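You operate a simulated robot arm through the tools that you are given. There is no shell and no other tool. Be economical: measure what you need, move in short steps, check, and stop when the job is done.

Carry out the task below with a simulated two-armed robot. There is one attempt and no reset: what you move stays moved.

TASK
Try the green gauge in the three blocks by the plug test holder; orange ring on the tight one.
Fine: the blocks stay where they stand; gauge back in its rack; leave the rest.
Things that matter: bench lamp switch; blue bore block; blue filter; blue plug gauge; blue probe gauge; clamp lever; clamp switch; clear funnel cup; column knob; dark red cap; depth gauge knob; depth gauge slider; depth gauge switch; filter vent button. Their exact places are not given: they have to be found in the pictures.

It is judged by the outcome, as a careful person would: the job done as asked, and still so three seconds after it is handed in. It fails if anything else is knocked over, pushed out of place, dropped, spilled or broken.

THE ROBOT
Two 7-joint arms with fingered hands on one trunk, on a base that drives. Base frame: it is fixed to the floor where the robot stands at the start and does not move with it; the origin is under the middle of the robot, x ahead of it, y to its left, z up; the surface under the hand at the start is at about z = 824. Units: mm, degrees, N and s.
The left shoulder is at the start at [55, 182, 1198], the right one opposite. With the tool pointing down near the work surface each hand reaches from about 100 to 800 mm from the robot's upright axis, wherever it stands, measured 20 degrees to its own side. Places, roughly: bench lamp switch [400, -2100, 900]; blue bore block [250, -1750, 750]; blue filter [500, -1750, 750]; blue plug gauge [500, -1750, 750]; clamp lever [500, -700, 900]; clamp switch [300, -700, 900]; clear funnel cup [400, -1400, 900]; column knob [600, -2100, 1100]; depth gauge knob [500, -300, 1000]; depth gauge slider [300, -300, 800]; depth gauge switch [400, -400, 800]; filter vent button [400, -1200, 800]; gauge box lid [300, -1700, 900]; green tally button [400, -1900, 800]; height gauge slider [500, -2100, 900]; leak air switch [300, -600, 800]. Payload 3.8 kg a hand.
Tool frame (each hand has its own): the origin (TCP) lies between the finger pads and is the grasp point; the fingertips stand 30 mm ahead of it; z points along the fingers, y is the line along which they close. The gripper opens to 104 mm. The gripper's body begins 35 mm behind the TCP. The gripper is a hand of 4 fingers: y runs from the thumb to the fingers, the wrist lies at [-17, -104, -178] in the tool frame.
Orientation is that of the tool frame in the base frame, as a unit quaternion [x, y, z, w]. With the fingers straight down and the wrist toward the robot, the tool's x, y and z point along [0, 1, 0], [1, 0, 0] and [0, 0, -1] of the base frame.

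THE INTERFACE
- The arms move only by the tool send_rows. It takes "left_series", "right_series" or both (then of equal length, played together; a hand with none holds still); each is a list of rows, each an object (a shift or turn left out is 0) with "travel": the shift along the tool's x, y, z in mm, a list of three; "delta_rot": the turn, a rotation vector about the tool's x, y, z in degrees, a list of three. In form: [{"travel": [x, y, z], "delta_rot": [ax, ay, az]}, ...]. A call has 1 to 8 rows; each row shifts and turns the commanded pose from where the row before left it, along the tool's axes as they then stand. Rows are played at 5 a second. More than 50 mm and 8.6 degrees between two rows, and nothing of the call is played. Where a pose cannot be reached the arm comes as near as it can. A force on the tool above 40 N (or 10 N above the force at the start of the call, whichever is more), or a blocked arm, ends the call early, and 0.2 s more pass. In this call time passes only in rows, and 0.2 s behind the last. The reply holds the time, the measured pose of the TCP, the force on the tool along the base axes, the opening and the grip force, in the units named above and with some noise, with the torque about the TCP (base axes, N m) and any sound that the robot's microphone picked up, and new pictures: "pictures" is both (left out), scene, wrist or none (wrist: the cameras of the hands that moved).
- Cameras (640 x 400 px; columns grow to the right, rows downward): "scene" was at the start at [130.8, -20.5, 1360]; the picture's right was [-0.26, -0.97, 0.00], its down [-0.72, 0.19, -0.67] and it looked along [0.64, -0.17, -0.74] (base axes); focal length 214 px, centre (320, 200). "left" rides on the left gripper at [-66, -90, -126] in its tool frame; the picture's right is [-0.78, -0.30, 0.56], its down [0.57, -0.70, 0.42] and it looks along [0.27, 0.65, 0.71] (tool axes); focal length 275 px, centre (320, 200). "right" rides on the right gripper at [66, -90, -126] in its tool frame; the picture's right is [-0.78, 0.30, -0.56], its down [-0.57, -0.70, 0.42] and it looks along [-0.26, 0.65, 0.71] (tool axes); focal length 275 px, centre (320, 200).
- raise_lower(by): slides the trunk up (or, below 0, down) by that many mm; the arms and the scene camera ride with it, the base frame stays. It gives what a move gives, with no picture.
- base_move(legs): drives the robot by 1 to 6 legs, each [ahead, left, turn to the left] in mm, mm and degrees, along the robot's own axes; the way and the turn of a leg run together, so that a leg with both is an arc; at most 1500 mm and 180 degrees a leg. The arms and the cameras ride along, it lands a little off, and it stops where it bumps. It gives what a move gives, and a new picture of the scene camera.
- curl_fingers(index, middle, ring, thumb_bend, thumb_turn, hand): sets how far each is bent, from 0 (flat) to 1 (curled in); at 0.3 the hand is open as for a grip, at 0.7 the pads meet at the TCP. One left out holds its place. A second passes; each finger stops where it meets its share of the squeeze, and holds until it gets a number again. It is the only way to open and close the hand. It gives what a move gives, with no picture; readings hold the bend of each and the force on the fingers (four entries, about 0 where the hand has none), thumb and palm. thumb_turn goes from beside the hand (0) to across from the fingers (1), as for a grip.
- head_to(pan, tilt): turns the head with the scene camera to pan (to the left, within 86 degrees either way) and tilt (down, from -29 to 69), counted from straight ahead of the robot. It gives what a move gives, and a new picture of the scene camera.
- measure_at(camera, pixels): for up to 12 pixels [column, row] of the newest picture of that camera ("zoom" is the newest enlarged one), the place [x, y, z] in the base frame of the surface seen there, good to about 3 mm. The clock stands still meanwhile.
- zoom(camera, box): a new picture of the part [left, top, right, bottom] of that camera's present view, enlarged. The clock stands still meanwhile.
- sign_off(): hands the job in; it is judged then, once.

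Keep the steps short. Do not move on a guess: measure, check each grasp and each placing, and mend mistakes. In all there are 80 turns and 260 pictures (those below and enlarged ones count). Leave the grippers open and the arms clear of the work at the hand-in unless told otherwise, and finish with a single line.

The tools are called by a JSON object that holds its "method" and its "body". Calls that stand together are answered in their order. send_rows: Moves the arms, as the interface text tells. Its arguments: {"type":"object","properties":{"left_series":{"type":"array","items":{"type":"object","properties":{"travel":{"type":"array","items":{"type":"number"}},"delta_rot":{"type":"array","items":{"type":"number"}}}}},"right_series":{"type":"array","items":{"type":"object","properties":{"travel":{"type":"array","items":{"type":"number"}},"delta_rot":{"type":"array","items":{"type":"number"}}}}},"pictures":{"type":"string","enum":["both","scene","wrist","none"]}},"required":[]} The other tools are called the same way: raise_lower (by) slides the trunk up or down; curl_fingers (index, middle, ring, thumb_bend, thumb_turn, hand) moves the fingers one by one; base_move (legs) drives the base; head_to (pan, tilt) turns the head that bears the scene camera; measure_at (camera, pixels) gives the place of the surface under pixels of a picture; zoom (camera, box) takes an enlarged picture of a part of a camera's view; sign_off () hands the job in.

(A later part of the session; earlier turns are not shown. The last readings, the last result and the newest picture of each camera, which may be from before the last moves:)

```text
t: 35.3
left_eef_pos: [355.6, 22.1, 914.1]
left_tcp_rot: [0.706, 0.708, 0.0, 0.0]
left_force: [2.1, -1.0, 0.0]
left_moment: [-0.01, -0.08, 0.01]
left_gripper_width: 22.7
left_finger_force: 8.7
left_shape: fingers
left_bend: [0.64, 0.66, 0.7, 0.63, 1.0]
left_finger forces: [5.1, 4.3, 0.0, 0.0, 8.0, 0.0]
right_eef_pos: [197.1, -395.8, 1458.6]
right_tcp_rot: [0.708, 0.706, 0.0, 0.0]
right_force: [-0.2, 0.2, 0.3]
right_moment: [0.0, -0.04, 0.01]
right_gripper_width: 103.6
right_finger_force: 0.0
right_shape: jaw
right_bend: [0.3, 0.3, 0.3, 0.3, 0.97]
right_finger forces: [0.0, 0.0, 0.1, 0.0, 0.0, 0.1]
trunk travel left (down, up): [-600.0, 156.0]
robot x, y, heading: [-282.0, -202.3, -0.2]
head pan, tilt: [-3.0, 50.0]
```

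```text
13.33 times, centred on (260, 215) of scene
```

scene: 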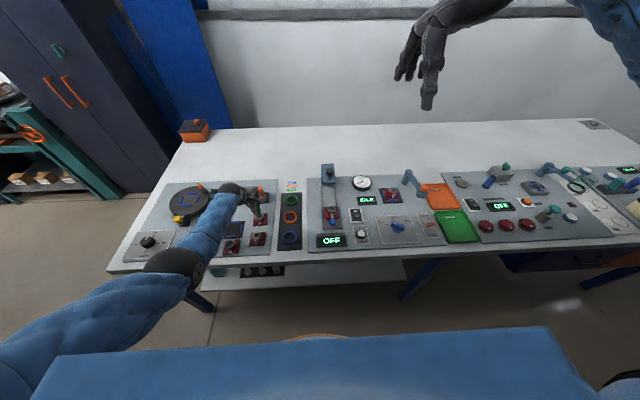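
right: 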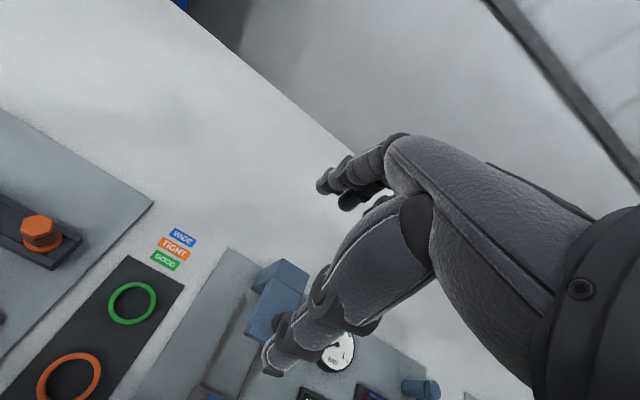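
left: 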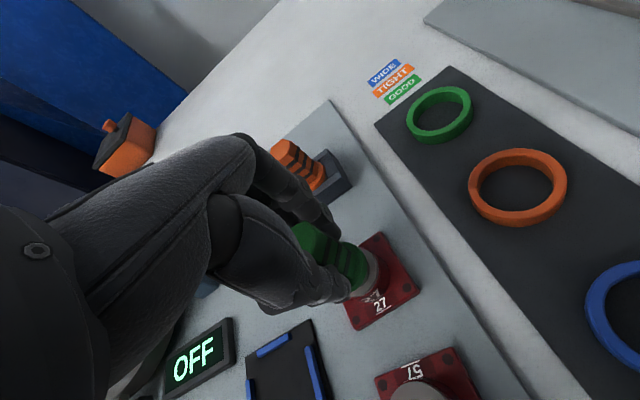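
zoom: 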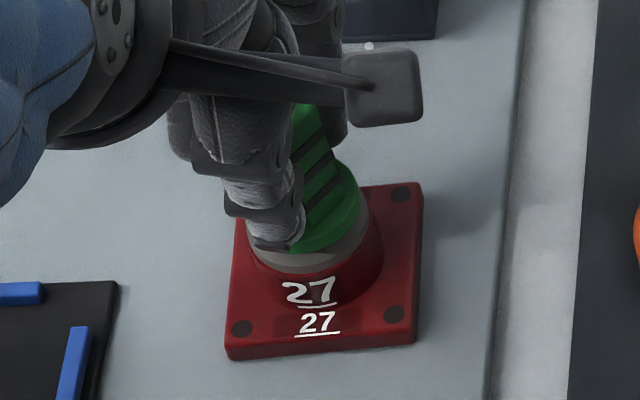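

27 takes the plug with a close fit, only about 2 N of side contact. So 59 is wide, 27 is good, and 57 is tight. Lifting out and driving back to reach the rack.

{"method": "send_rows", "body": {"left_series": [{"travel": [0, 0.8, -3]}, {"travel": [0, 0, -12]}, {"travel": [0, 0, -20]}, {"travel": [0, 0, -30]}, {"travel": [0, 0, -30]}], "pictures": "none"}}

{"method": "base_move", "body": {"legs": [[0, 100, 0], [120, 0, 0]]}}

{"method": "zoom", "body": {"camera": "scene", "box": [200, 150, 320, 250]}}

```text
t: 36.5
left_eef_pos: [397.2, 21.3, 985.9]
left_tcp_rot: [0.706, 0.708, -0.001, -0.002]
left_force: [-0.4, -0.1, -1.0]
left_moment: [0.01, -0.01, 0.02]
left_gripper_width: 22.7
left_finger_force: 8.7
left_shape: fingers
left_bend: [0.64, 0.66, 0.7, 0.63, 1.0]
left_finger forces: [4.7, 4.0, 0.1, 0.0, 8.3, 0.0]
left hand out of reach, approached as far as the arm can: row 2, 3, 4, 5
right_eef_pos: [196.2, -395.7, 1459.5]
right_tcp_rot: [0.707, 0.707, 0.001, 0.001]
right_force: [-0.2, 0.1, -0.2]
right_moment: [0.01, -0.02, -0.03]
right_gripper_width: 103.6
right_finger_force: 0.0
right_shape: jaw
right_bend: [0.3, 0.3, 0.3, 0.3, 0.97]
right_finger forces: [0.0, 0.0, 0.1, 0.1, 0.1, 0.0]
trunk travel left (down, up): [-600.0, 156.0]
robot x, y, heading: [-285.8, -207.0, -0.1]
head pan, tilt: [-3.0, 50.0]
```

```text
t: 38.5
left_eef_pos: [522.2, 119.2, 984.1]
left_tcp_rot: [0.708, 0.706, -0.001, -0.001]
left_force: [0.4, -1.0, -0.8]
left_moment: [0.05, 0.01, 0.02]
left_gripper_width: 22.8
left_finger_force: 8.7
left_shape: fingers
left_bend: [0.64, 0.66, 0.7, 0.63, 1.0]
left_finger forces: [4.7, 3.9, 0.0, 0.0, 8.5, 0.1]
right_eef_pos: [320.1, -299.0, 1460.1]
right_tcp_rot: [0.709, 0.705, -0.001, 0.0]
right_force: [0.3, 0.0, -0.3]
right_moment: [0.02, -0.02, -0.02]
right_gripper_width: 103.8
right_finger_force: 0.0
right_shape: jaw
right_bend: [0.3, 0.3, 0.3, 0.3, 0.97]
right_finger forces: [0.0, 0.0, 0.1, 0.0, 0.0, 0.0]
trunk travel left (down, up): [-600.0, 156.0]
robot x, y, heading: [-156.3, -102.4, -0.1]
head pan, tilt: [-3.0, 50.0]
```

scene: 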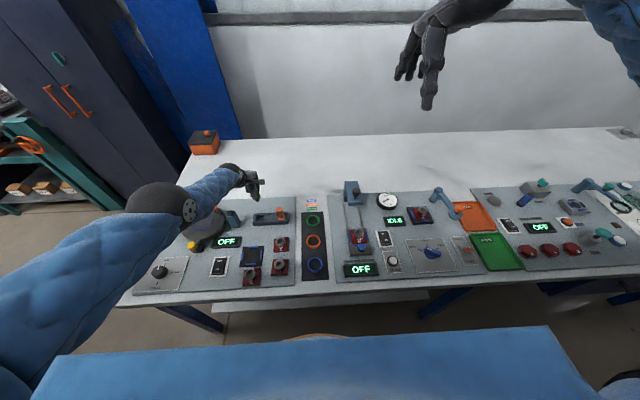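

```text
4.00 times, centred on (260, 200) of scene
```

zoom: 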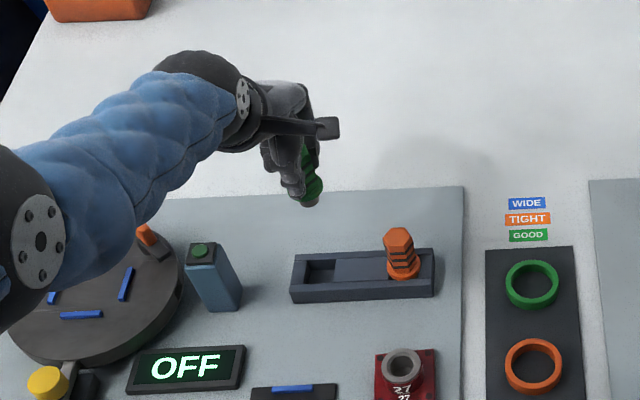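

The lift drifted 40 mm in x because it was out of reach. Checking that block 27 didn't move, and measuring the rack pocket.

{"method": "zoom", "body": {"camera": "scene", "box": [235, 200, 335, 300]}}

{"method": "measure_at", "body": {"camera": "scene", "pixels": [[277, 242], [288, 242], [282, 238], [283, 248]]}}

{"method": "zoom", "body": {"camera": "scene", "box": [260, 200, 310, 240]}}

```text
4.00 times, centred on (285, 250) of scene
```

zoom: 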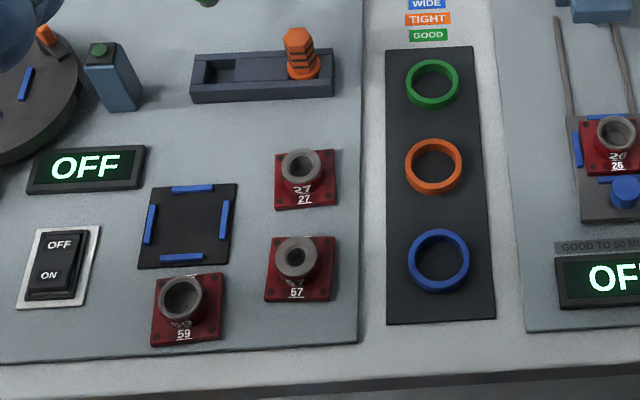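

```text
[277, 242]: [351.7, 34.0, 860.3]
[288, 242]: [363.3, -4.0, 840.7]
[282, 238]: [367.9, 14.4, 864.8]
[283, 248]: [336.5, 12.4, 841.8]
```

```text
10.00 times, centred on (285, 220) of scene
```

zoom: 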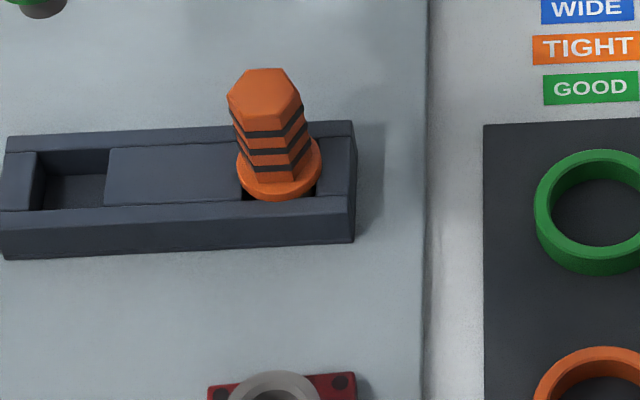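

{"method": "zoom", "body": {"camera": "scene", "box": [260, 225, 310, 280]}}

{"method": "measure_at", "body": {"camera": "zoom", "pixels": [[160, 127], [222, 127], [191, 98], [191, 154], [152, 272], [218, 272], [184, 240], [184, 303]]}}

```text
7.27 times, centred on (285, 252) of scene
```

zoom: 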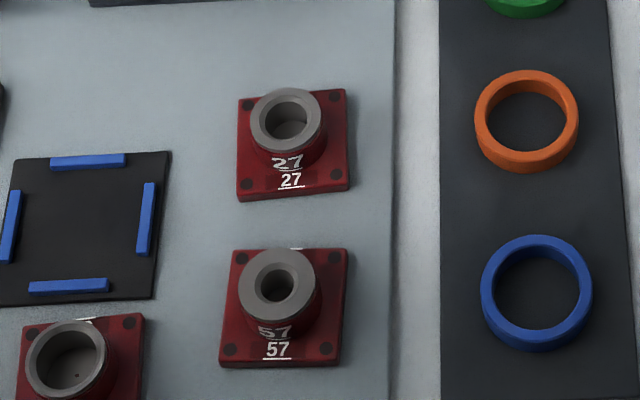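

```text
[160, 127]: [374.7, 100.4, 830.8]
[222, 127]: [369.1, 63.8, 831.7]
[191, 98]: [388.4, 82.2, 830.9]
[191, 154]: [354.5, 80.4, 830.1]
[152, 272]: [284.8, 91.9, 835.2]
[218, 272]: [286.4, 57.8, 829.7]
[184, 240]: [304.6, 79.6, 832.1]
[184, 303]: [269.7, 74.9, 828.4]
```

My pixels were guessed before the picture arrived; measuring the actual rims now.

{"method": "measure_at", "body": {"camera": "zoom", "pixels": [[252, 118], [323, 118], [286, 90], [287, 152], [241, 284], [312, 284], [276, 251], [276, 318], [27, 360], [107, 360]]}}

{"method": "zoom", "body": {"camera": "left", "box": [240, 180, 480, 360]}}

```text
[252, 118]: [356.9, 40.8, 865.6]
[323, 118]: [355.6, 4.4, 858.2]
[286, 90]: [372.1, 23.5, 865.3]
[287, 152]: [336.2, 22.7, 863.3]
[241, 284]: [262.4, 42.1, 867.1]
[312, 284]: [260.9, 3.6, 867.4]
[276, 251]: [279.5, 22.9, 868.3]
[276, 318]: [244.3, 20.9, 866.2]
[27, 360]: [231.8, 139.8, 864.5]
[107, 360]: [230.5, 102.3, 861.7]
```

```text
2.22 times, centred on (360, 270) of left
```

zoom: 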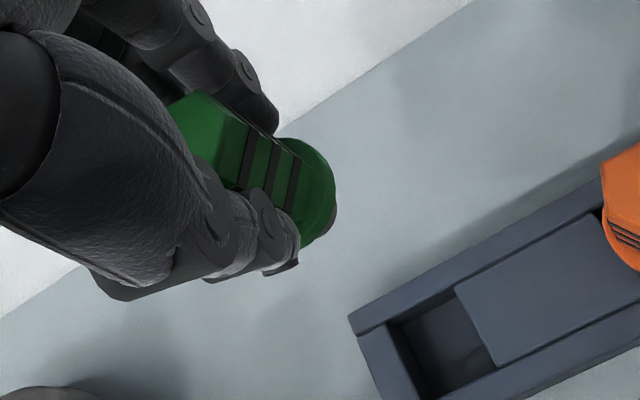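

The blocks are all unmoved. Measuring the empty pocket's edges.

{"method": "measure_at", "body": {"camera": "zoom", "pixels": [[385, 345], [475, 325], [420, 308], [465, 320], [385, 325], [370, 320], [490, 320], [440, 350]]}}

{"method": "measure_at", "body": {"camera": "left", "pixels": [[332, 262], [345, 268], [380, 272], [325, 228]]}}

{"method": "zoom", "body": {"camera": "scene", "box": [255, 195, 305, 235]}}

{"method": "measure_at", "body": {"camera": "zoom", "pixels": [[100, 215], [170, 250], [140, 210], [130, 262], [85, 250], [200, 240], [140, 240], [345, 130], [94, 60]]}}

```text
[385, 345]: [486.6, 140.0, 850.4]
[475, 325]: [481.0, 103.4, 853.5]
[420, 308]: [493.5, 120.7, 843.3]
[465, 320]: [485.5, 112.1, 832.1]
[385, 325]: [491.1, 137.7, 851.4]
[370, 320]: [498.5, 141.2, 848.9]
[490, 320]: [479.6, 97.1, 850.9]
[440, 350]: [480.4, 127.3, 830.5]
```

```text
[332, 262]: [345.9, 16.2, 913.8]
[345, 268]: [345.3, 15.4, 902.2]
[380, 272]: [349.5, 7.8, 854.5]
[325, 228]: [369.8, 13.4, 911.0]
```

```text
10.00 times, centred on (280, 215) of scene
```

zoom: 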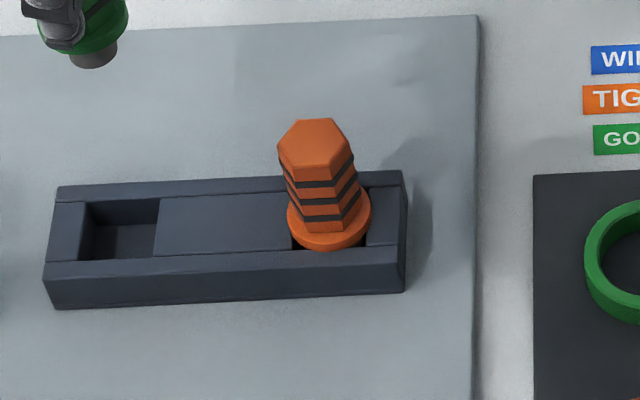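

```text
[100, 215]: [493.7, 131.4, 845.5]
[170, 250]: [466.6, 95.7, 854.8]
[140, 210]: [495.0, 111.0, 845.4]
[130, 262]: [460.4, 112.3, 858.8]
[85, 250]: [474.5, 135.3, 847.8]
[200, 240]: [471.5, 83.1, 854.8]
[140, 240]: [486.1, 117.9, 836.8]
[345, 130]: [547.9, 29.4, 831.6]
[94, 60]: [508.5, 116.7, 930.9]
```

The pocket spans y≈103–136 and x≈466–494, so its middle agrees with the original gauge spot (478,117.5). Moving above it and partly down.

{"method": "send_rows", "body": {"left_series": [{"travel": [-0.7, -22, 0]}, {"travel": [-0.7, -21.7, 0]}, {"travel": [0, 0, 20]}, {"travel": [0, 0, 20]}, {"travel": [0, 0, 10]}], "pictures": "both"}}

{"method": "zoom", "body": {"camera": "left", "box": [280, 200, 440, 320]}}

{"method": "zoom", "body": {"camera": "scene", "box": [255, 195, 305, 235]}}

```text
t: 39.7
left_eef_pos: [490.5, 114.6, 931.1]
left_tcp_rot: [0.707, 0.707, -0.001, 0.0]
left_force: [0.4, 0.7, -0.7]
left_moment: [0.04, 0.01, -0.01]
left_gripper_width: 22.7
left_finger_force: 8.4
left_shape: fingers
left_bend: [0.64, 0.66, 0.7, 0.63, 1.0]
left_finger forces: [4.6, 4.1, 0.0, 0.1, 8.4, 0.1]
left hand out of reach, approached as far as the arm can: row 1, 2, 3, 4, 5
right_eef_pos: [321.2, -297.5, 1459.7]
right_tcp_rot: [0.709, 0.705, 0.0, 0.0]
right_force: [-0.1, -0.9, 0.1]
right_moment: [0.0, 0.02, 0.03]
right_gripper_width: 103.6
right_finger_force: 0.0
right_shape: jaw
right_bend: [0.3, 0.3, 0.3, 0.3, 0.97]
right_finger forces: [0.0, 0.1, 0.0, 0.1, 0.0, 0.1]
trunk travel left (down, up): [-600.0, 156.0]
robot x, y, heading: [-155.9, -102.5, -0.3]
head pan, tilt: [-3.0, 50.0]
```

scene: 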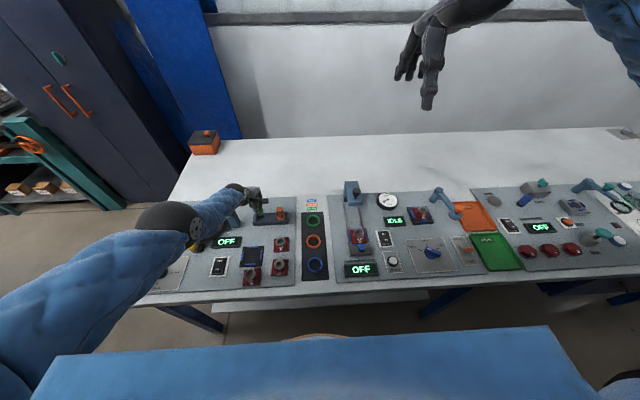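
left: 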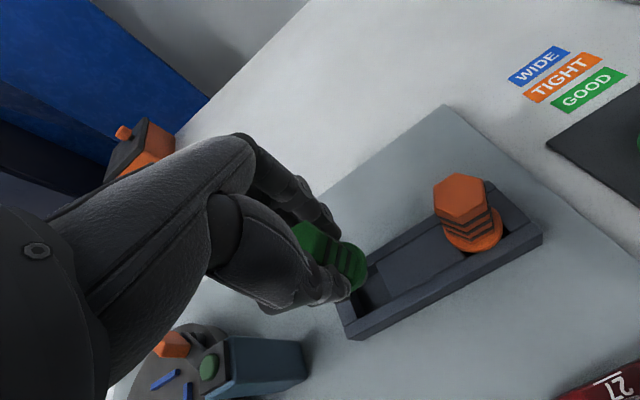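

```text
3.33 times, centred on (360, 260) of left
```

zoom: 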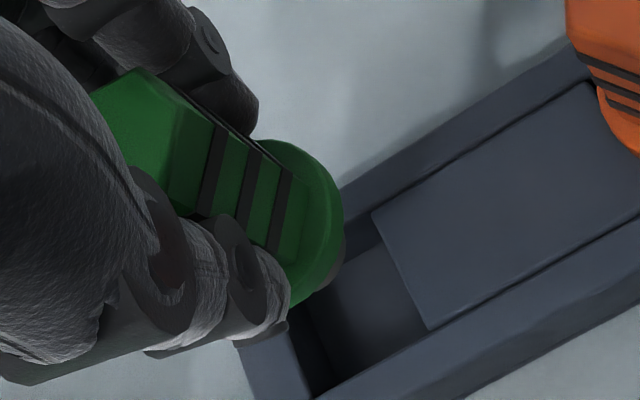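

```text
10.00 times, centred on (280, 215) of scene
```

zoom: 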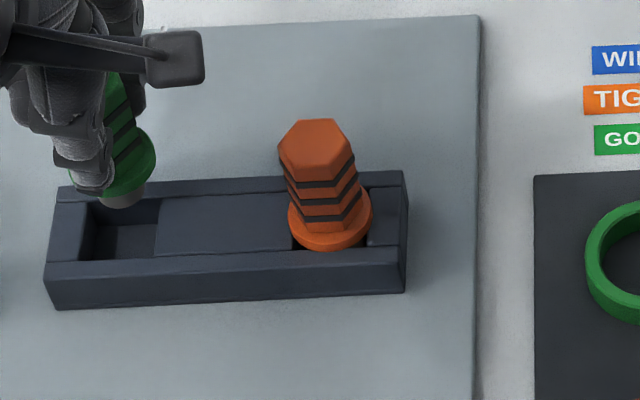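

The arm is at its inner limit here, at x 490 instead of 478. I'll lift a little and drive back 50 mm so the target is comfortably inside reach.

{"method": "send_rows", "body": {"left_series": [{"travel": [0, 5, -25]}], "pictures": "none"}}

{"method": "base_move", "body": {"legs": [[-50, 0, 0]]}}

{"method": "send_rows", "body": {"left_series": [{"travel": [0, 10, 0]}, {"travel": [0, 10, 0]}], "pictures": "none"}}

```text
t: 40.1
left_eef_pos: [502.5, 114.2, 950.7]
left_tcp_rot: [0.707, 0.707, -0.001, -0.001]
left_force: [0.5, 0.2, -0.6]
left_moment: [-0.01, 0.04, 0.02]
left_gripper_width: 22.3
left_finger_force: 8.6
left_shape: fingers
left_bend: [0.64, 0.66, 0.7, 0.63, 1.0]
left_finger forces: [4.6, 4.0, 0.0, 0.0, 8.3, 0.1]
left hand out of reach, approached as far as the arm can: row 1
right_eef_pos: [320.4, -299.0, 1459.3]
right_tcp_rot: [0.709, 0.706, -0.001, 0.0]
right_force: [0.1, -1.2, -0.3]
right_moment: [0.02, 0.01, 0.01]
right_gripper_width: 103.8
right_finger_force: 0.0
right_shape: jaw
right_bend: [0.3, 0.3, 0.3, 0.3, 0.97]
right_finger forces: [0.1, 0.1, 0.0, 0.0, 0.0, 0.1]
trunk travel left (down, up): [-600.0, 156.0]
robot x, y, heading: [-159.6, -102.4, -0.6]
head pan, tilt: [-3.0, 50.0]
```

```text
t: 41.0
left_eef_pos: [452.3, 114.0, 951.7]
left_tcp_rot: [0.707, 0.707, -0.001, 0.0]
left_force: [-1.0, -1.1, -1.0]
left_moment: [-0.01, -0.02, -0.01]
left_gripper_width: 22.7
left_finger_force: 9.0
left_shape: fingers
left_bend: [0.64, 0.66, 0.7, 0.63, 1.0]
left_finger forces: [4.8, 4.1, 0.0, 0.0, 8.4, 0.0]
right_eef_pos: [270.0, -298.0, 1458.4]
right_tcp_rot: [0.709, 0.705, 0.0, 0.0]
right_force: [-0.7, -0.6, -1.2]
right_moment: [0.02, -0.03, -0.02]
right_gripper_width: 103.6
right_finger_force: 0.0
right_shape: jaw
right_bend: [0.3, 0.3, 0.3, 0.3, 0.97]
right_finger forces: [0.0, 0.0, 0.1, 0.0, 0.0, 0.0]
trunk travel left (down, up): [-600.0, 156.0]
robot x, y, heading: [-201.3, -100.6, -0.5]
head pan, tilt: [-3.0, 50.0]
```

scene: 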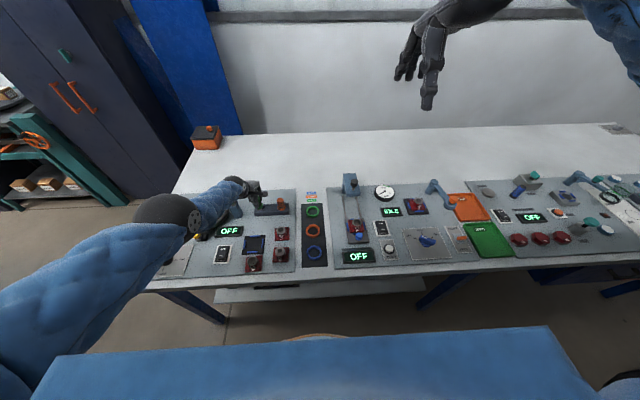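

```text
t: 41.6
left_eef_pos: [456.9, 114.8, 958.9]
left_tcp_rot: [0.707, 0.707, -0.001, 0.0]
left_force: [0.1, 0.5, 0.2]
left_moment: [0.0, -0.03, 0.02]
left_gripper_width: 22.5
left_finger_force: 8.2
left_shape: fingers
left_bend: [0.64, 0.66, 0.7, 0.63, 1.0]
left_finger forces: [4.7, 4.0, 0.1, 0.1, 8.5, 0.0]
left hand out of reach, approached as far as the arm can: row 1, 2
right_eef_pos: [268.8, -298.0, 1459.6]
right_tcp_rot: [0.71, 0.704, 0.0, 0.0]
right_force: [0.3, 0.2, 1.1]
right_moment: [0.03, -0.04, 0.0]
right_gripper_width: 103.8
right_finger_force: 0.1
right_shape: jaw
right_bend: [0.3, 0.3, 0.3, 0.3, 0.97]
right_finger forces: [0.0, 0.1, 0.0, 0.0, 0.0, 0.0]
trunk travel left (down, up): [-600.0, 156.0]
robot x, y, heading: [-208.4, -102.9, -0.6]
head pan, tilt: [-3.0, 50.0]
```

The commanded pose was behind. Continuing forward to x 478 and watching reach.

{"method": "send_rows", "body": {"left_series": [{"travel": [1, 12, 0]}, {"travel": [1, 12, 0]}, {"travel": [0, 0, 0]}], "pictures": "none"}}

```text
t: 42.4
left_eef_pos: [458.4, 115.7, 957.3]
left_tcp_rot: [0.708, 0.707, -0.001, -0.001]
left_force: [0.0, -0.8, -1.4]
left_moment: [-0.02, 0.01, 0.02]
left_gripper_width: 22.5
left_finger_force: 7.8
left_shape: fingers
left_bend: [0.64, 0.66, 0.7, 0.63, 1.0]
left_finger forces: [4.7, 3.9, 0.1, 0.1, 8.4, 0.1]
left hand out of reach, approached as far as the arm can: row 1, 2
right_eef_pos: [270.4, -297.5, 1458.0]
right_tcp_rot: [0.71, 0.705, -0.001, -0.001]
right_force: [0.5, -0.3, -0.2]
right_moment: [0.02, 0.01, 0.03]
right_gripper_width: 103.9
right_finger_force: 0.1
right_shape: jaw
right_bend: [0.3, 0.3, 0.3, 0.3, 0.97]
right_finger forces: [0.0, 0.0, 0.0, 0.0, 0.0, 0.0]
trunk travel left (down, up): [-600.0, 156.0]
robot x, y, heading: [-208.9, -103.5, -0.6]
head pan, tilt: [-3.0, 50.0]
```

{"method": "send_rows", "body": {"left_series": [{"travel": [1, 10, 0]}, {"travel": [1, 9.5, 0]}, {"travel": [0, 0, 0]}], "pictures": "none"}}

```text
t: 43.2
left_eef_pos: [463.6, 117.4, 967.7]
left_tcp_rot: [0.707, 0.707, -0.002, -0.001]
left_force: [-0.5, -0.1, -0.8]
left_moment: [0.03, 0.0, 0.01]
left_gripper_width: 22.3
left_finger_force: 8.7
left_shape: fingers
left_bend: [0.64, 0.66, 0.7, 0.63, 1.0]
left_finger forces: [4.7, 4.0, 0.0, 0.0, 8.3, 0.0]
left hand out of reach, approached as far as the arm can: row 1, 2
right_eef_pos: [268.9, -298.8, 1459.2]
right_tcp_rot: [0.71, 0.704, 0.001, 0.001]
right_force: [0.1, 0.7, -0.2]
right_moment: [0.0, 0.02, 0.0]
right_gripper_width: 103.6
right_finger_force: 0.0
right_shape: jaw
right_bend: [0.3, 0.3, 0.3, 0.3, 0.97]
right_finger forces: [0.0, 0.1, 0.1, 0.0, 0.0, 0.0]
trunk travel left (down, up): [-600.0, 156.0]
robot x, y, heading: [-207.9, -104.7, -0.7]
head pan, tilt: [-3.0, 50.0]
```

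Readings fit an *outer* reach limit: about 594 mm from shoulder to wrist, with the trunk too high. I'll raise the hand, then lower the trunk 150 mm.

{"method": "send_rows", "body": {"left_series": [{"travel": [0, -5, -30]}, {"travel": [0, 0, -35]}, {"travel": [0, 0, -35]}, {"travel": [0, 0, -35]}, {"travel": [0, 0, -35]}], "pictures": "none"}}

```text
t: 44.4
left_eef_pos: [521.2, 113.9, 1113.6]
left_tcp_rot: [0.708, 0.706, -0.002, -0.002]
left_force: [-0.6, 0.0, -1.2]
left_moment: [0.0, -0.01, -0.03]
left_gripper_width: 22.6
left_finger_force: 8.3
left_shape: fingers
left_bend: [0.64, 0.66, 0.7, 0.63, 1.0]
left_finger forces: [4.5, 3.9, 0.0, 0.0, 8.4, 0.0]
left hand out of reach, approached as far as the arm can: row 1, 2, 3, 4, 5
right_eef_pos: [270.3, -298.3, 1458.0]
right_tcp_rot: [0.71, 0.705, 0.0, 0.0]
right_force: [0.2, 0.2, -0.1]
right_moment: [-0.01, 0.01, 0.01]
right_gripper_width: 103.7
right_finger_force: 0.2
right_shape: jaw
right_bend: [0.3, 0.3, 0.3, 0.3, 0.97]
right_finger forces: [0.1, 0.1, 0.0, 0.1, 0.0, 0.1]
trunk travel left (down, up): [-600.0, 156.0]
robot x, y, heading: [-208.3, -101.0, -0.5]
head pan, tilt: [-3.0, 50.0]
```

The arm is stuck stretched straight; the wrist stays exactly 593 mm from the shoulder. Trying to pull it straight in toward the shoulder to bend the elbow.

{"method": "send_rows", "body": {"left_series": [{"travel": [0, -45, -15]}, {"travel": [0, -45, -15]}, {"travel": [0, -45, -15]}], "pictures": "scene"}}

```text
t: 45.2
left_eef_pos: [521.5, 115.1, 1113.5]
left_tcp_rot: [0.708, 0.707, -0.002, -0.001]
left_force: [0.1, -0.6, -0.5]
left_moment: [-0.04, -0.01, 0.02]
left_gripper_width: 22.5
left_finger_force: 8.2
left_shape: fingers
left_bend: [0.64, 0.66, 0.7, 0.63, 1.0]
left_finger forces: [4.6, 3.9, 0.0, 0.0, 8.3, 0.0]
left hand out of reach, approached as far as the arm can: row 1, 2, 3
right_eef_pos: [270.1, -298.2, 1458.8]
right_tcp_rot: [0.71, 0.705, 0.0, 0.0]
right_force: [-0.1, -0.2, -0.7]
right_moment: [-0.02, -0.01, 0.0]
right_gripper_width: 103.7
right_finger_force: 0.1
right_shape: jaw
right_bend: [0.3, 0.3, 0.3, 0.3, 0.97]
right_finger forces: [0.0, 0.0, 0.0, 0.0, 0.0, 0.0]
trunk travel left (down, up): [-600.0, 156.0]
robot x, y, heading: [-210.8, -101.8, -0.4]
head pan, tilt: [-3.0, 50.0]
```

scene: 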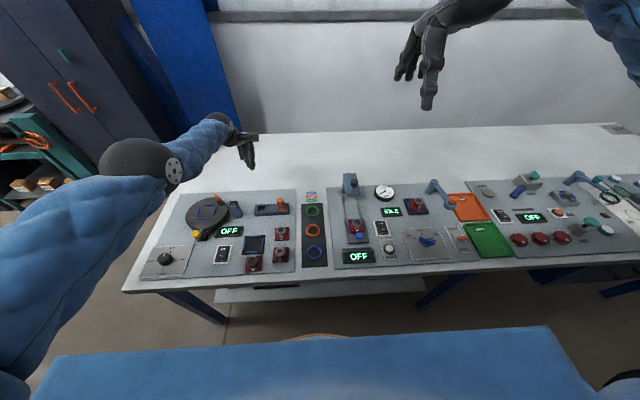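

Stretched singular. I'll try sideways moves with an inward pull to unlock the elbow; the hand is high and clear at z 1113.

{"method": "send_rows", "body": {"left_series": [{"travel": [30, -30, 0], "delta_rot": [0, 0, 8]}, {"travel": [30, -30, 0], "delta_rot": [0, 0, 8]}], "pictures": "none"}}

{"method": "send_rows", "body": {"left_series": [{"travel": [-30, -30, 0], "delta_rot": [0, 0, -8]}, {"travel": [-30, -30, 0], "delta_rot": [0, 0, -8]}], "pictures": "none"}}

```text
t: 45.8
left_eef_pos: [504.4, 182.0, 1104.0]
left_tcp_rot: [0.8, 0.6, -0.002, -0.001]
left_force: [0.3, 0.4, -0.4]
left_moment: [-0.03, -0.01, -0.03]
left_gripper_width: 21.9
left_finger_force: 8.4
left_shape: fingers
left_bend: [0.64, 0.66, 0.7, 0.63, 1.0]
left_finger forces: [4.7, 3.8, 0.0, 0.0, 8.4, 0.0]
left hand out of reach, approached as far as the arm can: row 1, 2
right_eef_pos: [269.1, -296.7, 1459.8]
right_tcp_rot: [0.709, 0.705, 0.0, 0.001]
right_force: [-0.6, -0.9, 0.8]
right_moment: [-0.03, -0.03, -0.01]
right_gripper_width: 103.6
right_finger_force: 0.1
right_shape: jaw
right_bend: [0.3, 0.3, 0.3, 0.3, 0.97]
right_finger forces: [0.1, 0.1, 0.0, 0.0, 0.0, 0.0]
trunk travel left (down, up): [-600.0, 156.0]
robot x, y, heading: [-204.9, -101.9, -0.6]
head pan, tilt: [-3.0, 50.0]
```

```text
t: 46.4
left_eef_pos: [511.2, 136.0, 1080.4]
left_tcp_rot: [0.708, 0.706, -0.002, -0.002]
left_force: [-0.2, 0.1, -1.1]
left_moment: [0.01, -0.01, 0.02]
left_gripper_width: 22.5
left_finger_force: 8.3
left_shape: fingers
left_bend: [0.64, 0.66, 0.7, 0.63, 1.0]
left_finger forces: [4.7, 3.9, 0.1, 0.0, 8.4, 0.0]
left hand out of reach, approached as far as the arm can: row 1, 2
right_eef_pos: [270.2, -299.0, 1458.8]
right_tcp_rot: [0.71, 0.705, 0.001, -0.001]
right_force: [0.5, 0.5, 0.9]
right_moment: [0.01, -0.02, 0.0]
right_gripper_width: 103.8
right_finger_force: 0.1
right_shape: jaw
right_bend: [0.3, 0.3, 0.3, 0.3, 0.97]
right_finger forces: [0.0, 0.0, 0.0, 0.2, 0.0, 0.0]
trunk travel left (down, up): [-600.0, 156.0]
robot x, y, heading: [-211.2, -101.4, -0.5]
head pan, tilt: [-3.0, 50.0]
```

{"method": "send_rows", "body": {"left_series": [{"travel": [0, -40, -10], "delta_rot": [8, 0, 0]}, {"travel": [0, -40, -10], "delta_rot": [8, 0, 0]}], "pictures": "none"}}

{"method": "send_rows", "body": {"left_series": [{"travel": [0, -40, -10], "delta_rot": [-8, 0, 0]}, {"travel": [0, -40, -10], "delta_rot": [-8, 0, 0]}, {"travel": [0, -40, -10], "delta_rot": [-8, 0, 0]}, {"travel": [0, -40, -10], "delta_rot": [-8, 0, 0]}], "pictures": "scene"}}

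```text
t: 47.0
left_eef_pos: [470.0, 138.7, 1098.0]
left_tcp_rot: [0.7, 0.7, -0.102, -0.101]
left_force: [-1.0, -0.4, -0.1]
left_moment: [-0.01, -0.03, 0.01]
left_gripper_width: 22.4
left_finger_force: 8.9
left_shape: fingers
left_bend: [0.64, 0.66, 0.7, 0.63, 1.0]
left_finger forces: [4.8, 3.7, 0.1, 0.1, 8.2, 0.0]
left hand out of reach, approached as far as the arm can: row 1, 2
right_eef_pos: [267.9, -297.4, 1458.9]
right_tcp_rot: [0.71, 0.705, 0.001, 0.0]
right_force: [-0.2, 0.2, -0.3]
right_moment: [0.0, -0.01, -0.03]
right_gripper_width: 103.9
right_finger_force: 0.1
right_shape: jaw
right_bend: [0.3, 0.3, 0.3, 0.3, 0.97]
right_finger forces: [0.1, 0.0, 0.1, 0.1, 0.0, 0.0]
trunk travel left (down, up): [-600.0, 156.0]
robot x, y, heading: [-205.5, -99.8, -0.5]
head pan, tilt: [-3.0, 50.0]
```

```text
t: 48.0
left_eef_pos: [544.3, 141.2, 1080.2]
left_tcp_rot: [0.701, 0.699, 0.098, 0.098]
left_force: [-0.7, 0.3, -1.6]
left_moment: [-0.01, 0.04, 0.01]
left_gripper_width: 22.3
left_finger_force: 8.8
left_shape: fingers
left_bend: [0.64, 0.66, 0.7, 0.63, 1.0]
left_finger forces: [4.6, 3.6, 0.1, 0.0, 8.4, 0.0]
left hand out of reach, approached as far as the arm can: row 1, 2, 3, 4
right_eef_pos: [269.3, -297.3, 1459.1]
right_tcp_rot: [0.71, 0.704, 0.0, 0.0]
right_force: [0.9, 0.3, -0.6]
right_moment: [0.01, 0.05, 0.0]
right_gripper_width: 103.8
right_finger_force: 0.1
right_shape: jaw
right_bend: [0.3, 0.3, 0.3, 0.3, 0.97]
right_finger forces: [0.0, 0.0, 0.1, 0.0, 0.1, 0.1]
trunk travel left (down, up): [-600.0, 156.0]
robot x, y, heading: [-211.4, -103.1, -0.6]
head pan, tilt: [-3.0, 50.0]
```

scene: 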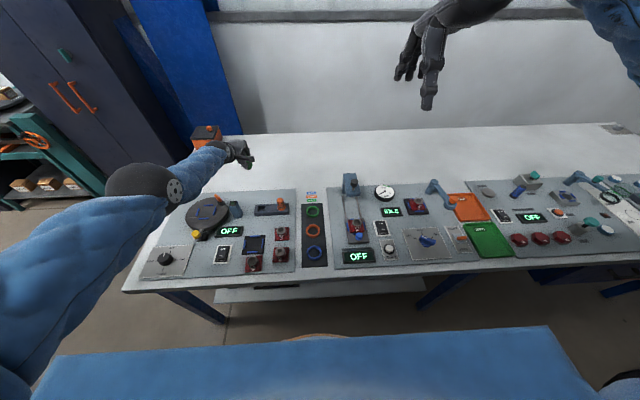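

The elbow seems locked straight, but the hand can still slide on that sphere. So I'll use the trunk for the vertical insertion: place the hand upright over the pocket, then lower the trunk. First, back upright.

{"method": "send_rows", "body": {"left_series": [{"travel": [0, 0, 0], "delta_rot": [8, 0, 0]}, {"travel": [-8, 0, 0], "delta_rot": [8, 0, 0]}, {"travel": [-8, 0, 10]}, {"travel": [0, -10, 25]}, {"travel": [0, -10, 25]}, {"travel": [0, -10, 20]}], "pictures": "none"}}

```text
t: 49.4
left_eef_pos: [485.1, 124.6, 1011.9]
left_tcp_rot: [0.707, 0.707, -0.001, -0.001]
left_force: [1.7, -0.2, 0.0]
left_moment: [0.05, 0.01, 0.02]
left_gripper_width: 22.4
left_finger_force: 8.2
left_shape: fingers
left_bend: [0.64, 0.66, 0.7, 0.63, 1.0]
left_finger forces: [4.6, 3.7, 0.0, 0.0, 8.2, 0.0]
left hand out of reach, approached as far as the arm can: row 1, 2
right_eef_pos: [269.3, -297.7, 1459.2]
right_tcp_rot: [0.709, 0.705, 0.0, -0.001]
right_force: [0.3, -0.1, -0.1]
right_moment: [-0.02, -0.02, 0.01]
right_gripper_width: 103.7
right_finger_force: 0.0
right_shape: jaw
right_bend: [0.3, 0.3, 0.3, 0.3, 0.97]
right_finger forces: [0.0, 0.1, 0.0, 0.0, 0.0, 0.0]
trunk travel left (down, up): [-600.0, 156.0]
robot x, y, heading: [-212.0, -99.9, -0.7]
head pan, tilt: [-3.0, 50.0]
```

Rows 3–6 were reached, so it may be unlocked. Small test: pull straight back to x 478, y 117.5.

{"method": "send_rows", "body": {"left_series": [{"travel": [-4, -4, 0]}, {"travel": [-3, -3, 0]}, {"travel": [0, 0, -10]}], "pictures": "none"}}

```text
t: 50.2
left_eef_pos: [485.9, 118.1, 1015.3]
left_tcp_rot: [0.707, 0.707, -0.003, -0.001]
left_force: [0.7, 0.5, -1.4]
left_moment: [0.0, 0.01, -0.03]
left_gripper_width: 22.4
left_finger_force: 7.7
left_shape: fingers
left_bend: [0.64, 0.66, 0.7, 0.63, 1.0]
left_finger forces: [4.7, 3.6, 0.0, 0.1, 8.1, 0.1]
left hand out of reach, approached as far as the arm can: row 1, 3
right_eef_pos: [269.8, -299.1, 1459.2]
right_tcp_rot: [0.71, 0.704, -0.001, 0.0]
right_force: [-0.2, 0.0, -0.4]
right_moment: [-0.03, 0.02, -0.02]
right_gripper_width: 103.7
right_finger_force: 0.0
right_shape: jaw
right_bend: [0.3, 0.3, 0.3, 0.3, 0.97]
right_finger forces: [0.0, 0.0, 0.0, 0.0, 0.0, 0.1]
trunk travel left (down, up): [-600.0, 156.0]
robot x, y, heading: [-206.7, -101.3, -0.6]
head pan, tilt: [-3.0, 50.0]
```

Sliding along the sphere to x≈478 (7.5 back, 16 down), then lowering the trunk partway.

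{"method": "send_rows", "body": {"left_series": [{"travel": [-0.5, -4, 8]}, {"travel": [0, -3.5, 7.5]}, {"travel": [0, 0, 0]}], "pictures": "none"}}

{"method": "raise_lower", "body": {"by": -65}}

{"method": "zoom", "body": {"camera": "left", "box": [280, 200, 440, 320]}}

{"method": "zoom", "body": {"camera": "scene", "box": [235, 170, 315, 230]}}

```text
t: 51.0
left_eef_pos: [479.2, 118.5, 998.8]
left_tcp_rot: [0.708, 0.706, -0.002, -0.001]
left_force: [0.6, 0.5, -1.0]
left_moment: [0.01, 0.0, -0.01]
left_gripper_width: 22.4
left_finger_force: 8.1
left_shape: fingers
left_bend: [0.64, 0.66, 0.7, 0.63, 1.0]
left_finger forces: [4.6, 3.6, 0.1, 0.0, 8.1, 0.1]
right_eef_pos: [269.2, -297.6, 1458.3]
right_tcp_rot: [0.71, 0.704, 0.0, 0.0]
right_force: [0.2, -0.2, 0.1]
right_moment: [-0.02, -0.02, 0.01]
right_gripper_width: 103.6
right_finger_force: 0.0
right_shape: jaw
right_bend: [0.3, 0.3, 0.3, 0.3, 0.97]
right_finger forces: [0.0, 0.0, 0.0, 0.1, 0.1, 0.1]
trunk travel left (down, up): [-600.0, 156.0]
robot x, y, heading: [-207.9, -102.5, -0.4]
head pan, tilt: [-3.0, 50.0]
```

```text
t: 52.1
left_eef_pos: [479.3, 116.6, 931.0]
left_tcp_rot: [0.708, 0.706, -0.003, -0.004]
left_force: [-0.3, -0.4, -0.5]
left_moment: [0.0, -0.01, 0.01]
left_gripper_width: 22.3
left_finger_force: 8.4
left_shape: fingers
left_bend: [0.64, 0.66, 0.7, 0.63, 1.0]
left_finger forces: [4.7, 3.6, 0.0, 0.1, 8.1, 0.0]
right_eef_pos: [268.5, -297.8, 1394.3]
right_tcp_rot: [0.709, 0.705, 0.0, 0.0]
right_force: [-0.3, 0.0, 0.0]
right_moment: [0.01, -0.01, 0.01]
right_gripper_width: 103.6
right_finger_force: 0.0
right_shape: jaw
right_bend: [0.3, 0.3, 0.3, 0.3, 0.97]
right_finger forces: [0.1, 0.1, 0.0, 0.0, 0.0, 0.1]
trunk travel left (down, up): [-535.0, 221.0]
robot x, y, heading: [-210.5, -99.7, -0.3]
head pan, tilt: [-3.0, 50.0]
```

```text
3.33 times, centred on (360, 260) of left
```

zoom: 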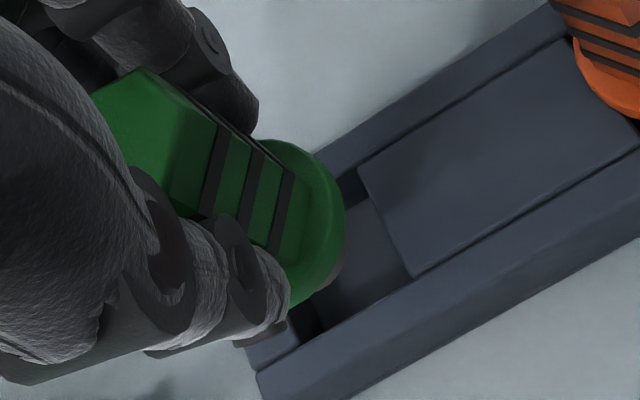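

```text
6.67 times, centred on (275, 200) of scene
```

zoom: 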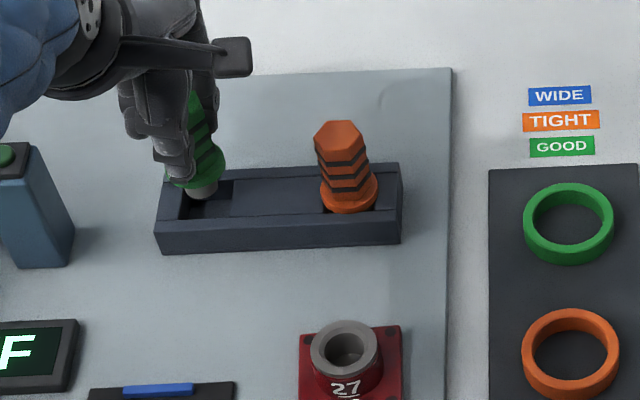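

Well lined up over the pocket. Lowering 15 more and checking.

{"method": "raise_lower", "body": {"by": -15}}

{"method": "zoom", "body": {"camera": "left", "box": [280, 200, 440, 320]}}

{"method": "zoom", "body": {"camera": "scene", "box": [245, 165, 305, 215]}}

```text
t: 52.7
left_eef_pos: [479.9, 116.8, 915.5]
left_tcp_rot: [0.708, 0.706, -0.004, -0.004]
left_force: [-0.1, 0.1, -1.0]
left_moment: [0.03, -0.01, 0.02]
left_gripper_width: 22.3
left_finger_force: 8.0
left_shape: fingers
left_bend: [0.64, 0.66, 0.7, 0.63, 1.0]
left_finger forces: [4.6, 3.5, 0.0, 0.1, 8.1, 0.1]
right_eef_pos: [269.1, -298.0, 1379.9]
right_tcp_rot: [0.71, 0.705, 0.0, 0.0]
right_force: [0.1, 0.5, -0.3]
right_moment: [-0.03, -0.05, 0.0]
right_gripper_width: 103.6
right_finger_force: 0.1
right_shape: jaw
right_bend: [0.3, 0.3, 0.3, 0.3, 0.97]
right_finger forces: [0.0, 0.0, 0.0, 0.0, 0.0, 0.1]
trunk travel left (down, up): [-520.0, 236.0]
robot x, y, heading: [-208.2, -101.0, -0.5]
head pan, tilt: [-3.0, 50.0]
```

```text
3.33 times, centred on (360, 260) of left
```

zoom: 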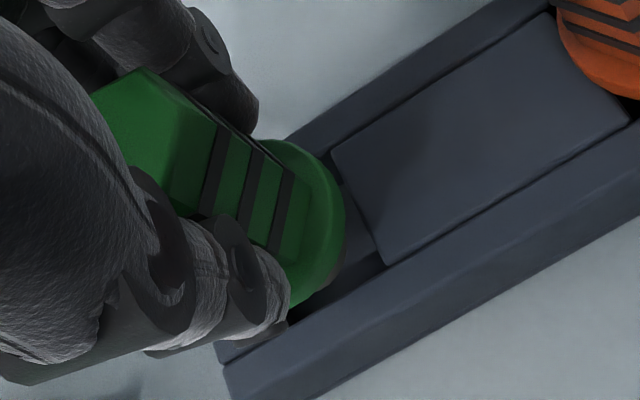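

```text
8.00 times, centred on (275, 190) of scene
```

zoom: 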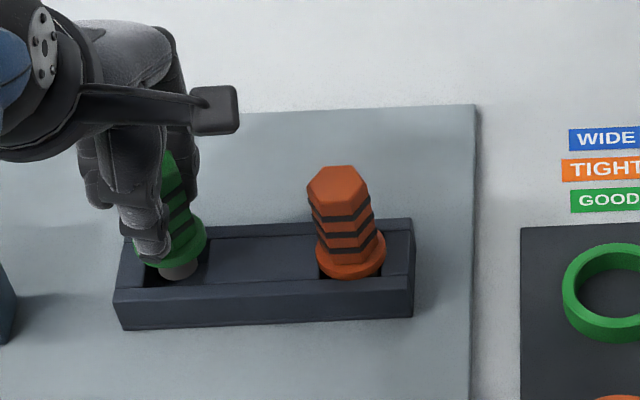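

Entering nicely. Lowering 10, then small steps to find the seat.

{"method": "raise_lower", "body": {"by": -10}}

{"method": "raise_lower", "body": {"by": -3}}

{"method": "zoom", "body": {"camera": "scene", "box": [245, 165, 305, 215]}}

```text
t: 53.3
left_eef_pos: [481.0, 117.3, 905.0]
left_tcp_rot: [0.708, 0.706, -0.004, -0.005]
left_force: [-0.1, -0.5, -1.4]
left_moment: [0.06, 0.03, 0.0]
left_gripper_width: 22.4
left_finger_force: 7.9
left_shape: fingers
left_bend: [0.64, 0.66, 0.7, 0.63, 1.0]
left_finger forces: [4.7, 3.5, 0.1, 0.0, 8.0, 0.1]
right_eef_pos: [270.8, -297.2, 1369.2]
right_tcp_rot: [0.709, 0.705, 0.0, 0.0]
right_force: [0.7, -0.3, 0.9]
right_moment: [-0.02, 0.0, 0.01]
right_gripper_width: 103.6
right_finger_force: 0.0
right_shape: jaw
right_bend: [0.3, 0.3, 0.3, 0.3, 0.97]
right_finger forces: [0.0, 0.0, 0.1, 0.1, 0.0, 0.1]
trunk travel left (down, up): [-510.0, 246.0]
robot x, y, heading: [-206.9, -101.4, -0.8]
head pan, tilt: [-3.0, 50.0]
```

```text
t: 53.8
left_eef_pos: [481.2, 116.6, 901.4]
left_tcp_rot: [0.708, 0.706, -0.005, -0.005]
left_force: [-0.6, 0.1, -1.8]
left_moment: [0.0, -0.01, -0.02]
left_gripper_width: 22.4
left_finger_force: 8.5
left_shape: fingers
left_bend: [0.64, 0.66, 0.7, 0.63, 1.0]
left_finger forces: [4.6, 3.4, 0.0, 0.0, 8.2, 0.0]
right_eef_pos: [269.9, -298.4, 1367.0]
right_tcp_rot: [0.71, 0.704, 0.0, 0.0]
right_force: [0.2, -0.3, 0.0]
right_moment: [-0.02, -0.01, 0.04]
right_gripper_width: 103.9
right_finger_force: 0.2
right_shape: jaw
right_bend: [0.3, 0.3, 0.3, 0.3, 0.97]
right_finger forces: [0.0, 0.0, 0.0, 0.0, 0.0, 0.0]
trunk travel left (down, up): [-507.0, 249.0]
robot x, y, heading: [-207.5, -104.7, -0.4]
head pan, tilt: [-3.0, 50.0]
```

```text
8.00 times, centred on (275, 190) of scene
```

zoom: 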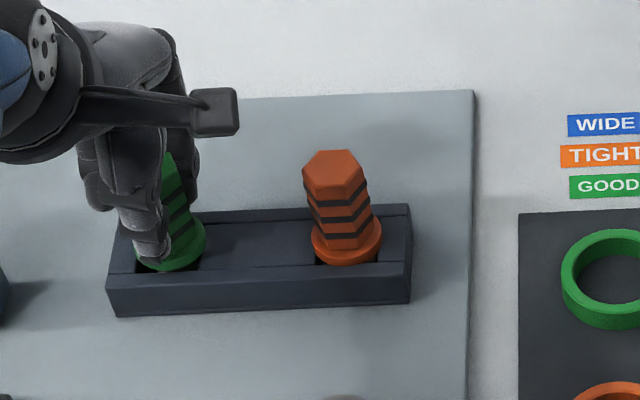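

{"method": "raise_lower", "body": {"by": -2}}

{"method": "raise_lower", "body": {"by": -1.5}}

{"method": "zoom", "body": {"camera": "scene", "box": [245, 165, 305, 215]}}

```text
t: 54.3
left_eef_pos: [480.7, 116.3, 898.5]
left_tcp_rot: [0.709, 0.705, -0.005, -0.005]
left_force: [0.1, 0.0, -0.7]
left_moment: [0.01, 0.0, 0.03]
left_gripper_width: 22.4
left_finger_force: 8.2
left_shape: fingers
left_bend: [0.64, 0.66, 0.7, 0.63, 1.0]
left_finger forces: [4.7, 3.5, 0.1, 0.1, 8.1, 0.0]
right_eef_pos: [269.4, -297.8, 1364.1]
right_tcp_rot: [0.71, 0.704, 0.0, 0.0]
right_force: [0.2, 0.0, -0.3]
right_moment: [0.0, 0.0, -0.03]
right_gripper_width: 103.8
right_finger_force: 0.0
right_shape: jaw
right_bend: [0.3, 0.3, 0.3, 0.3, 0.97]
right_finger forces: [0.1, 0.0, 0.0, 0.0, 0.1, 0.0]
trunk travel left (down, up): [-505.0, 251.0]
robot x, y, heading: [-210.4, -100.6, -0.4]
head pan, tilt: [-3.0, 50.0]
```

```text
t: 54.8
left_eef_pos: [481.3, 117.5, 897.8]
left_tcp_rot: [0.708, 0.706, -0.005, -0.005]
left_force: [-0.4, -0.3, -0.7]
left_moment: [-0.02, 0.0, 0.02]
left_gripper_width: 22.5
left_finger_force: 7.6
left_shape: fingers
left_bend: [0.64, 0.66, 0.7, 0.63, 1.0]
left_finger forces: [4.7, 3.5, 0.0, 0.0, 8.1, 0.0]
right_eef_pos: [269.2, -297.8, 1363.6]
right_tcp_rot: [0.709, 0.705, 0.001, 0.001]
right_force: [-0.6, -0.2, -0.1]
right_moment: [0.02, 0.02, 0.04]
right_gripper_width: 103.5
right_finger_force: 0.0
right_shape: jaw
right_bend: [0.3, 0.3, 0.3, 0.3, 0.97]
right_finger forces: [0.0, 0.1, 0.0, 0.0, 0.0, 0.1]
trunk travel left (down, up): [-504.0, 253.0]
robot x, y, heading: [-207.8, -104.4, -0.5]
head pan, tilt: [-3.0, 50.0]
```

```text
8.00 times, centred on (275, 190) of scene
```

zoom: 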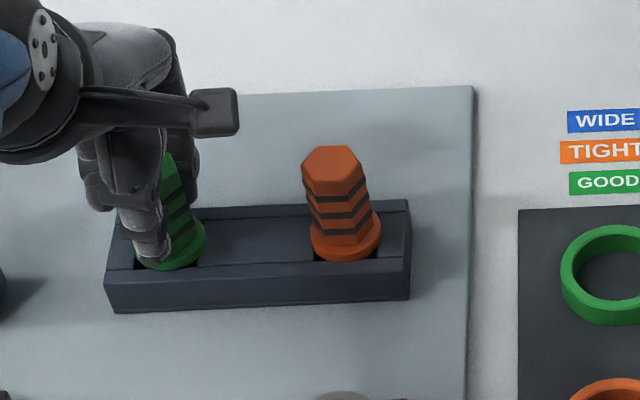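

The gauge sits about 3 mm higher in the hand, so the seat is near z 895. Lowering the last bit.

{"method": "raise_lower", "body": {"by": -2}}

{"method": "raise_lower", "body": {"by": -1}}

{"method": "zoom", "body": {"camera": "left", "box": [280, 200, 440, 320]}}

```text
t: 55.3
left_eef_pos: [482.2, 116.6, 896.1]
left_tcp_rot: [0.709, 0.706, -0.005, -0.005]
left_force: [-1.2, -0.4, 3.8]
left_moment: [-0.01, 0.0, 0.01]
left_gripper_width: 22.2
left_finger_force: 9.2
left_shape: fingers
left_bend: [0.65, 0.66, 0.7, 0.62, 1.0]
left_finger forces: [5.0, 3.7, 0.0, 0.1, 9.4, 0.0]
right_eef_pos: [268.1, -299.7, 1361.2]
right_tcp_rot: [0.71, 0.704, 0.001, 0.001]
right_force: [1.2, 0.3, -0.1]
right_moment: [0.0, 0.01, 0.04]
right_gripper_width: 103.7
right_finger_force: 0.1
right_shape: jaw
right_bend: [0.3, 0.3, 0.3, 0.3, 0.97]
right_finger forces: [0.0, 0.1, 0.0, 0.0, 0.0, 0.1]
trunk travel left (down, up): [-502.0, 255.0]
robot x, y, heading: [-212.4, -102.0, -0.8]
head pan, tilt: [-3.0, 50.0]
```

```text
t: 55.9
left_eef_pos: [481.5, 117.6, 895.9]
left_tcp_rot: [0.708, 0.706, -0.004, -0.005]
left_force: [-0.6, 1.6, 6.7]
left_moment: [-0.02, 0.0, 0.02]
left_gripper_width: 22.5
left_finger_force: 9.6
left_shape: fingers
left_bend: [0.65, 0.66, 0.7, 0.62, 1.0]
left_finger forces: [5.1, 3.9, 0.0, 0.0, 9.8, 0.1]
right_eef_pos: [267.9, -298.1, 1360.1]
right_tcp_rot: [0.709, 0.705, 0.0, 0.0]
right_force: [1.1, -0.6, -0.6]
right_moment: [0.03, 0.01, -0.04]
right_gripper_width: 103.6
right_finger_force: 0.1
right_shape: jaw
right_bend: [0.3, 0.3, 0.3, 0.3, 0.97]
right_finger forces: [0.1, 0.0, 0.0, 0.1, 0.1, 0.0]
trunk travel left (down, up): [-501.0, 256.0]
robot x, y, heading: [-210.2, -102.6, -0.5]
head pan, tilt: [-3.0, 50.0]
```

```text
3.33 times, centred on (360, 260) of left
```

zoom: 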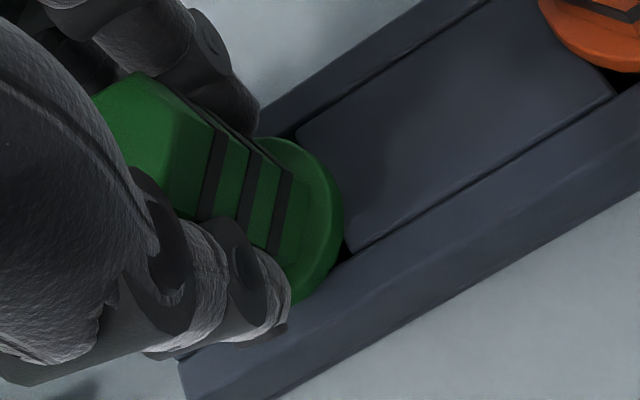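

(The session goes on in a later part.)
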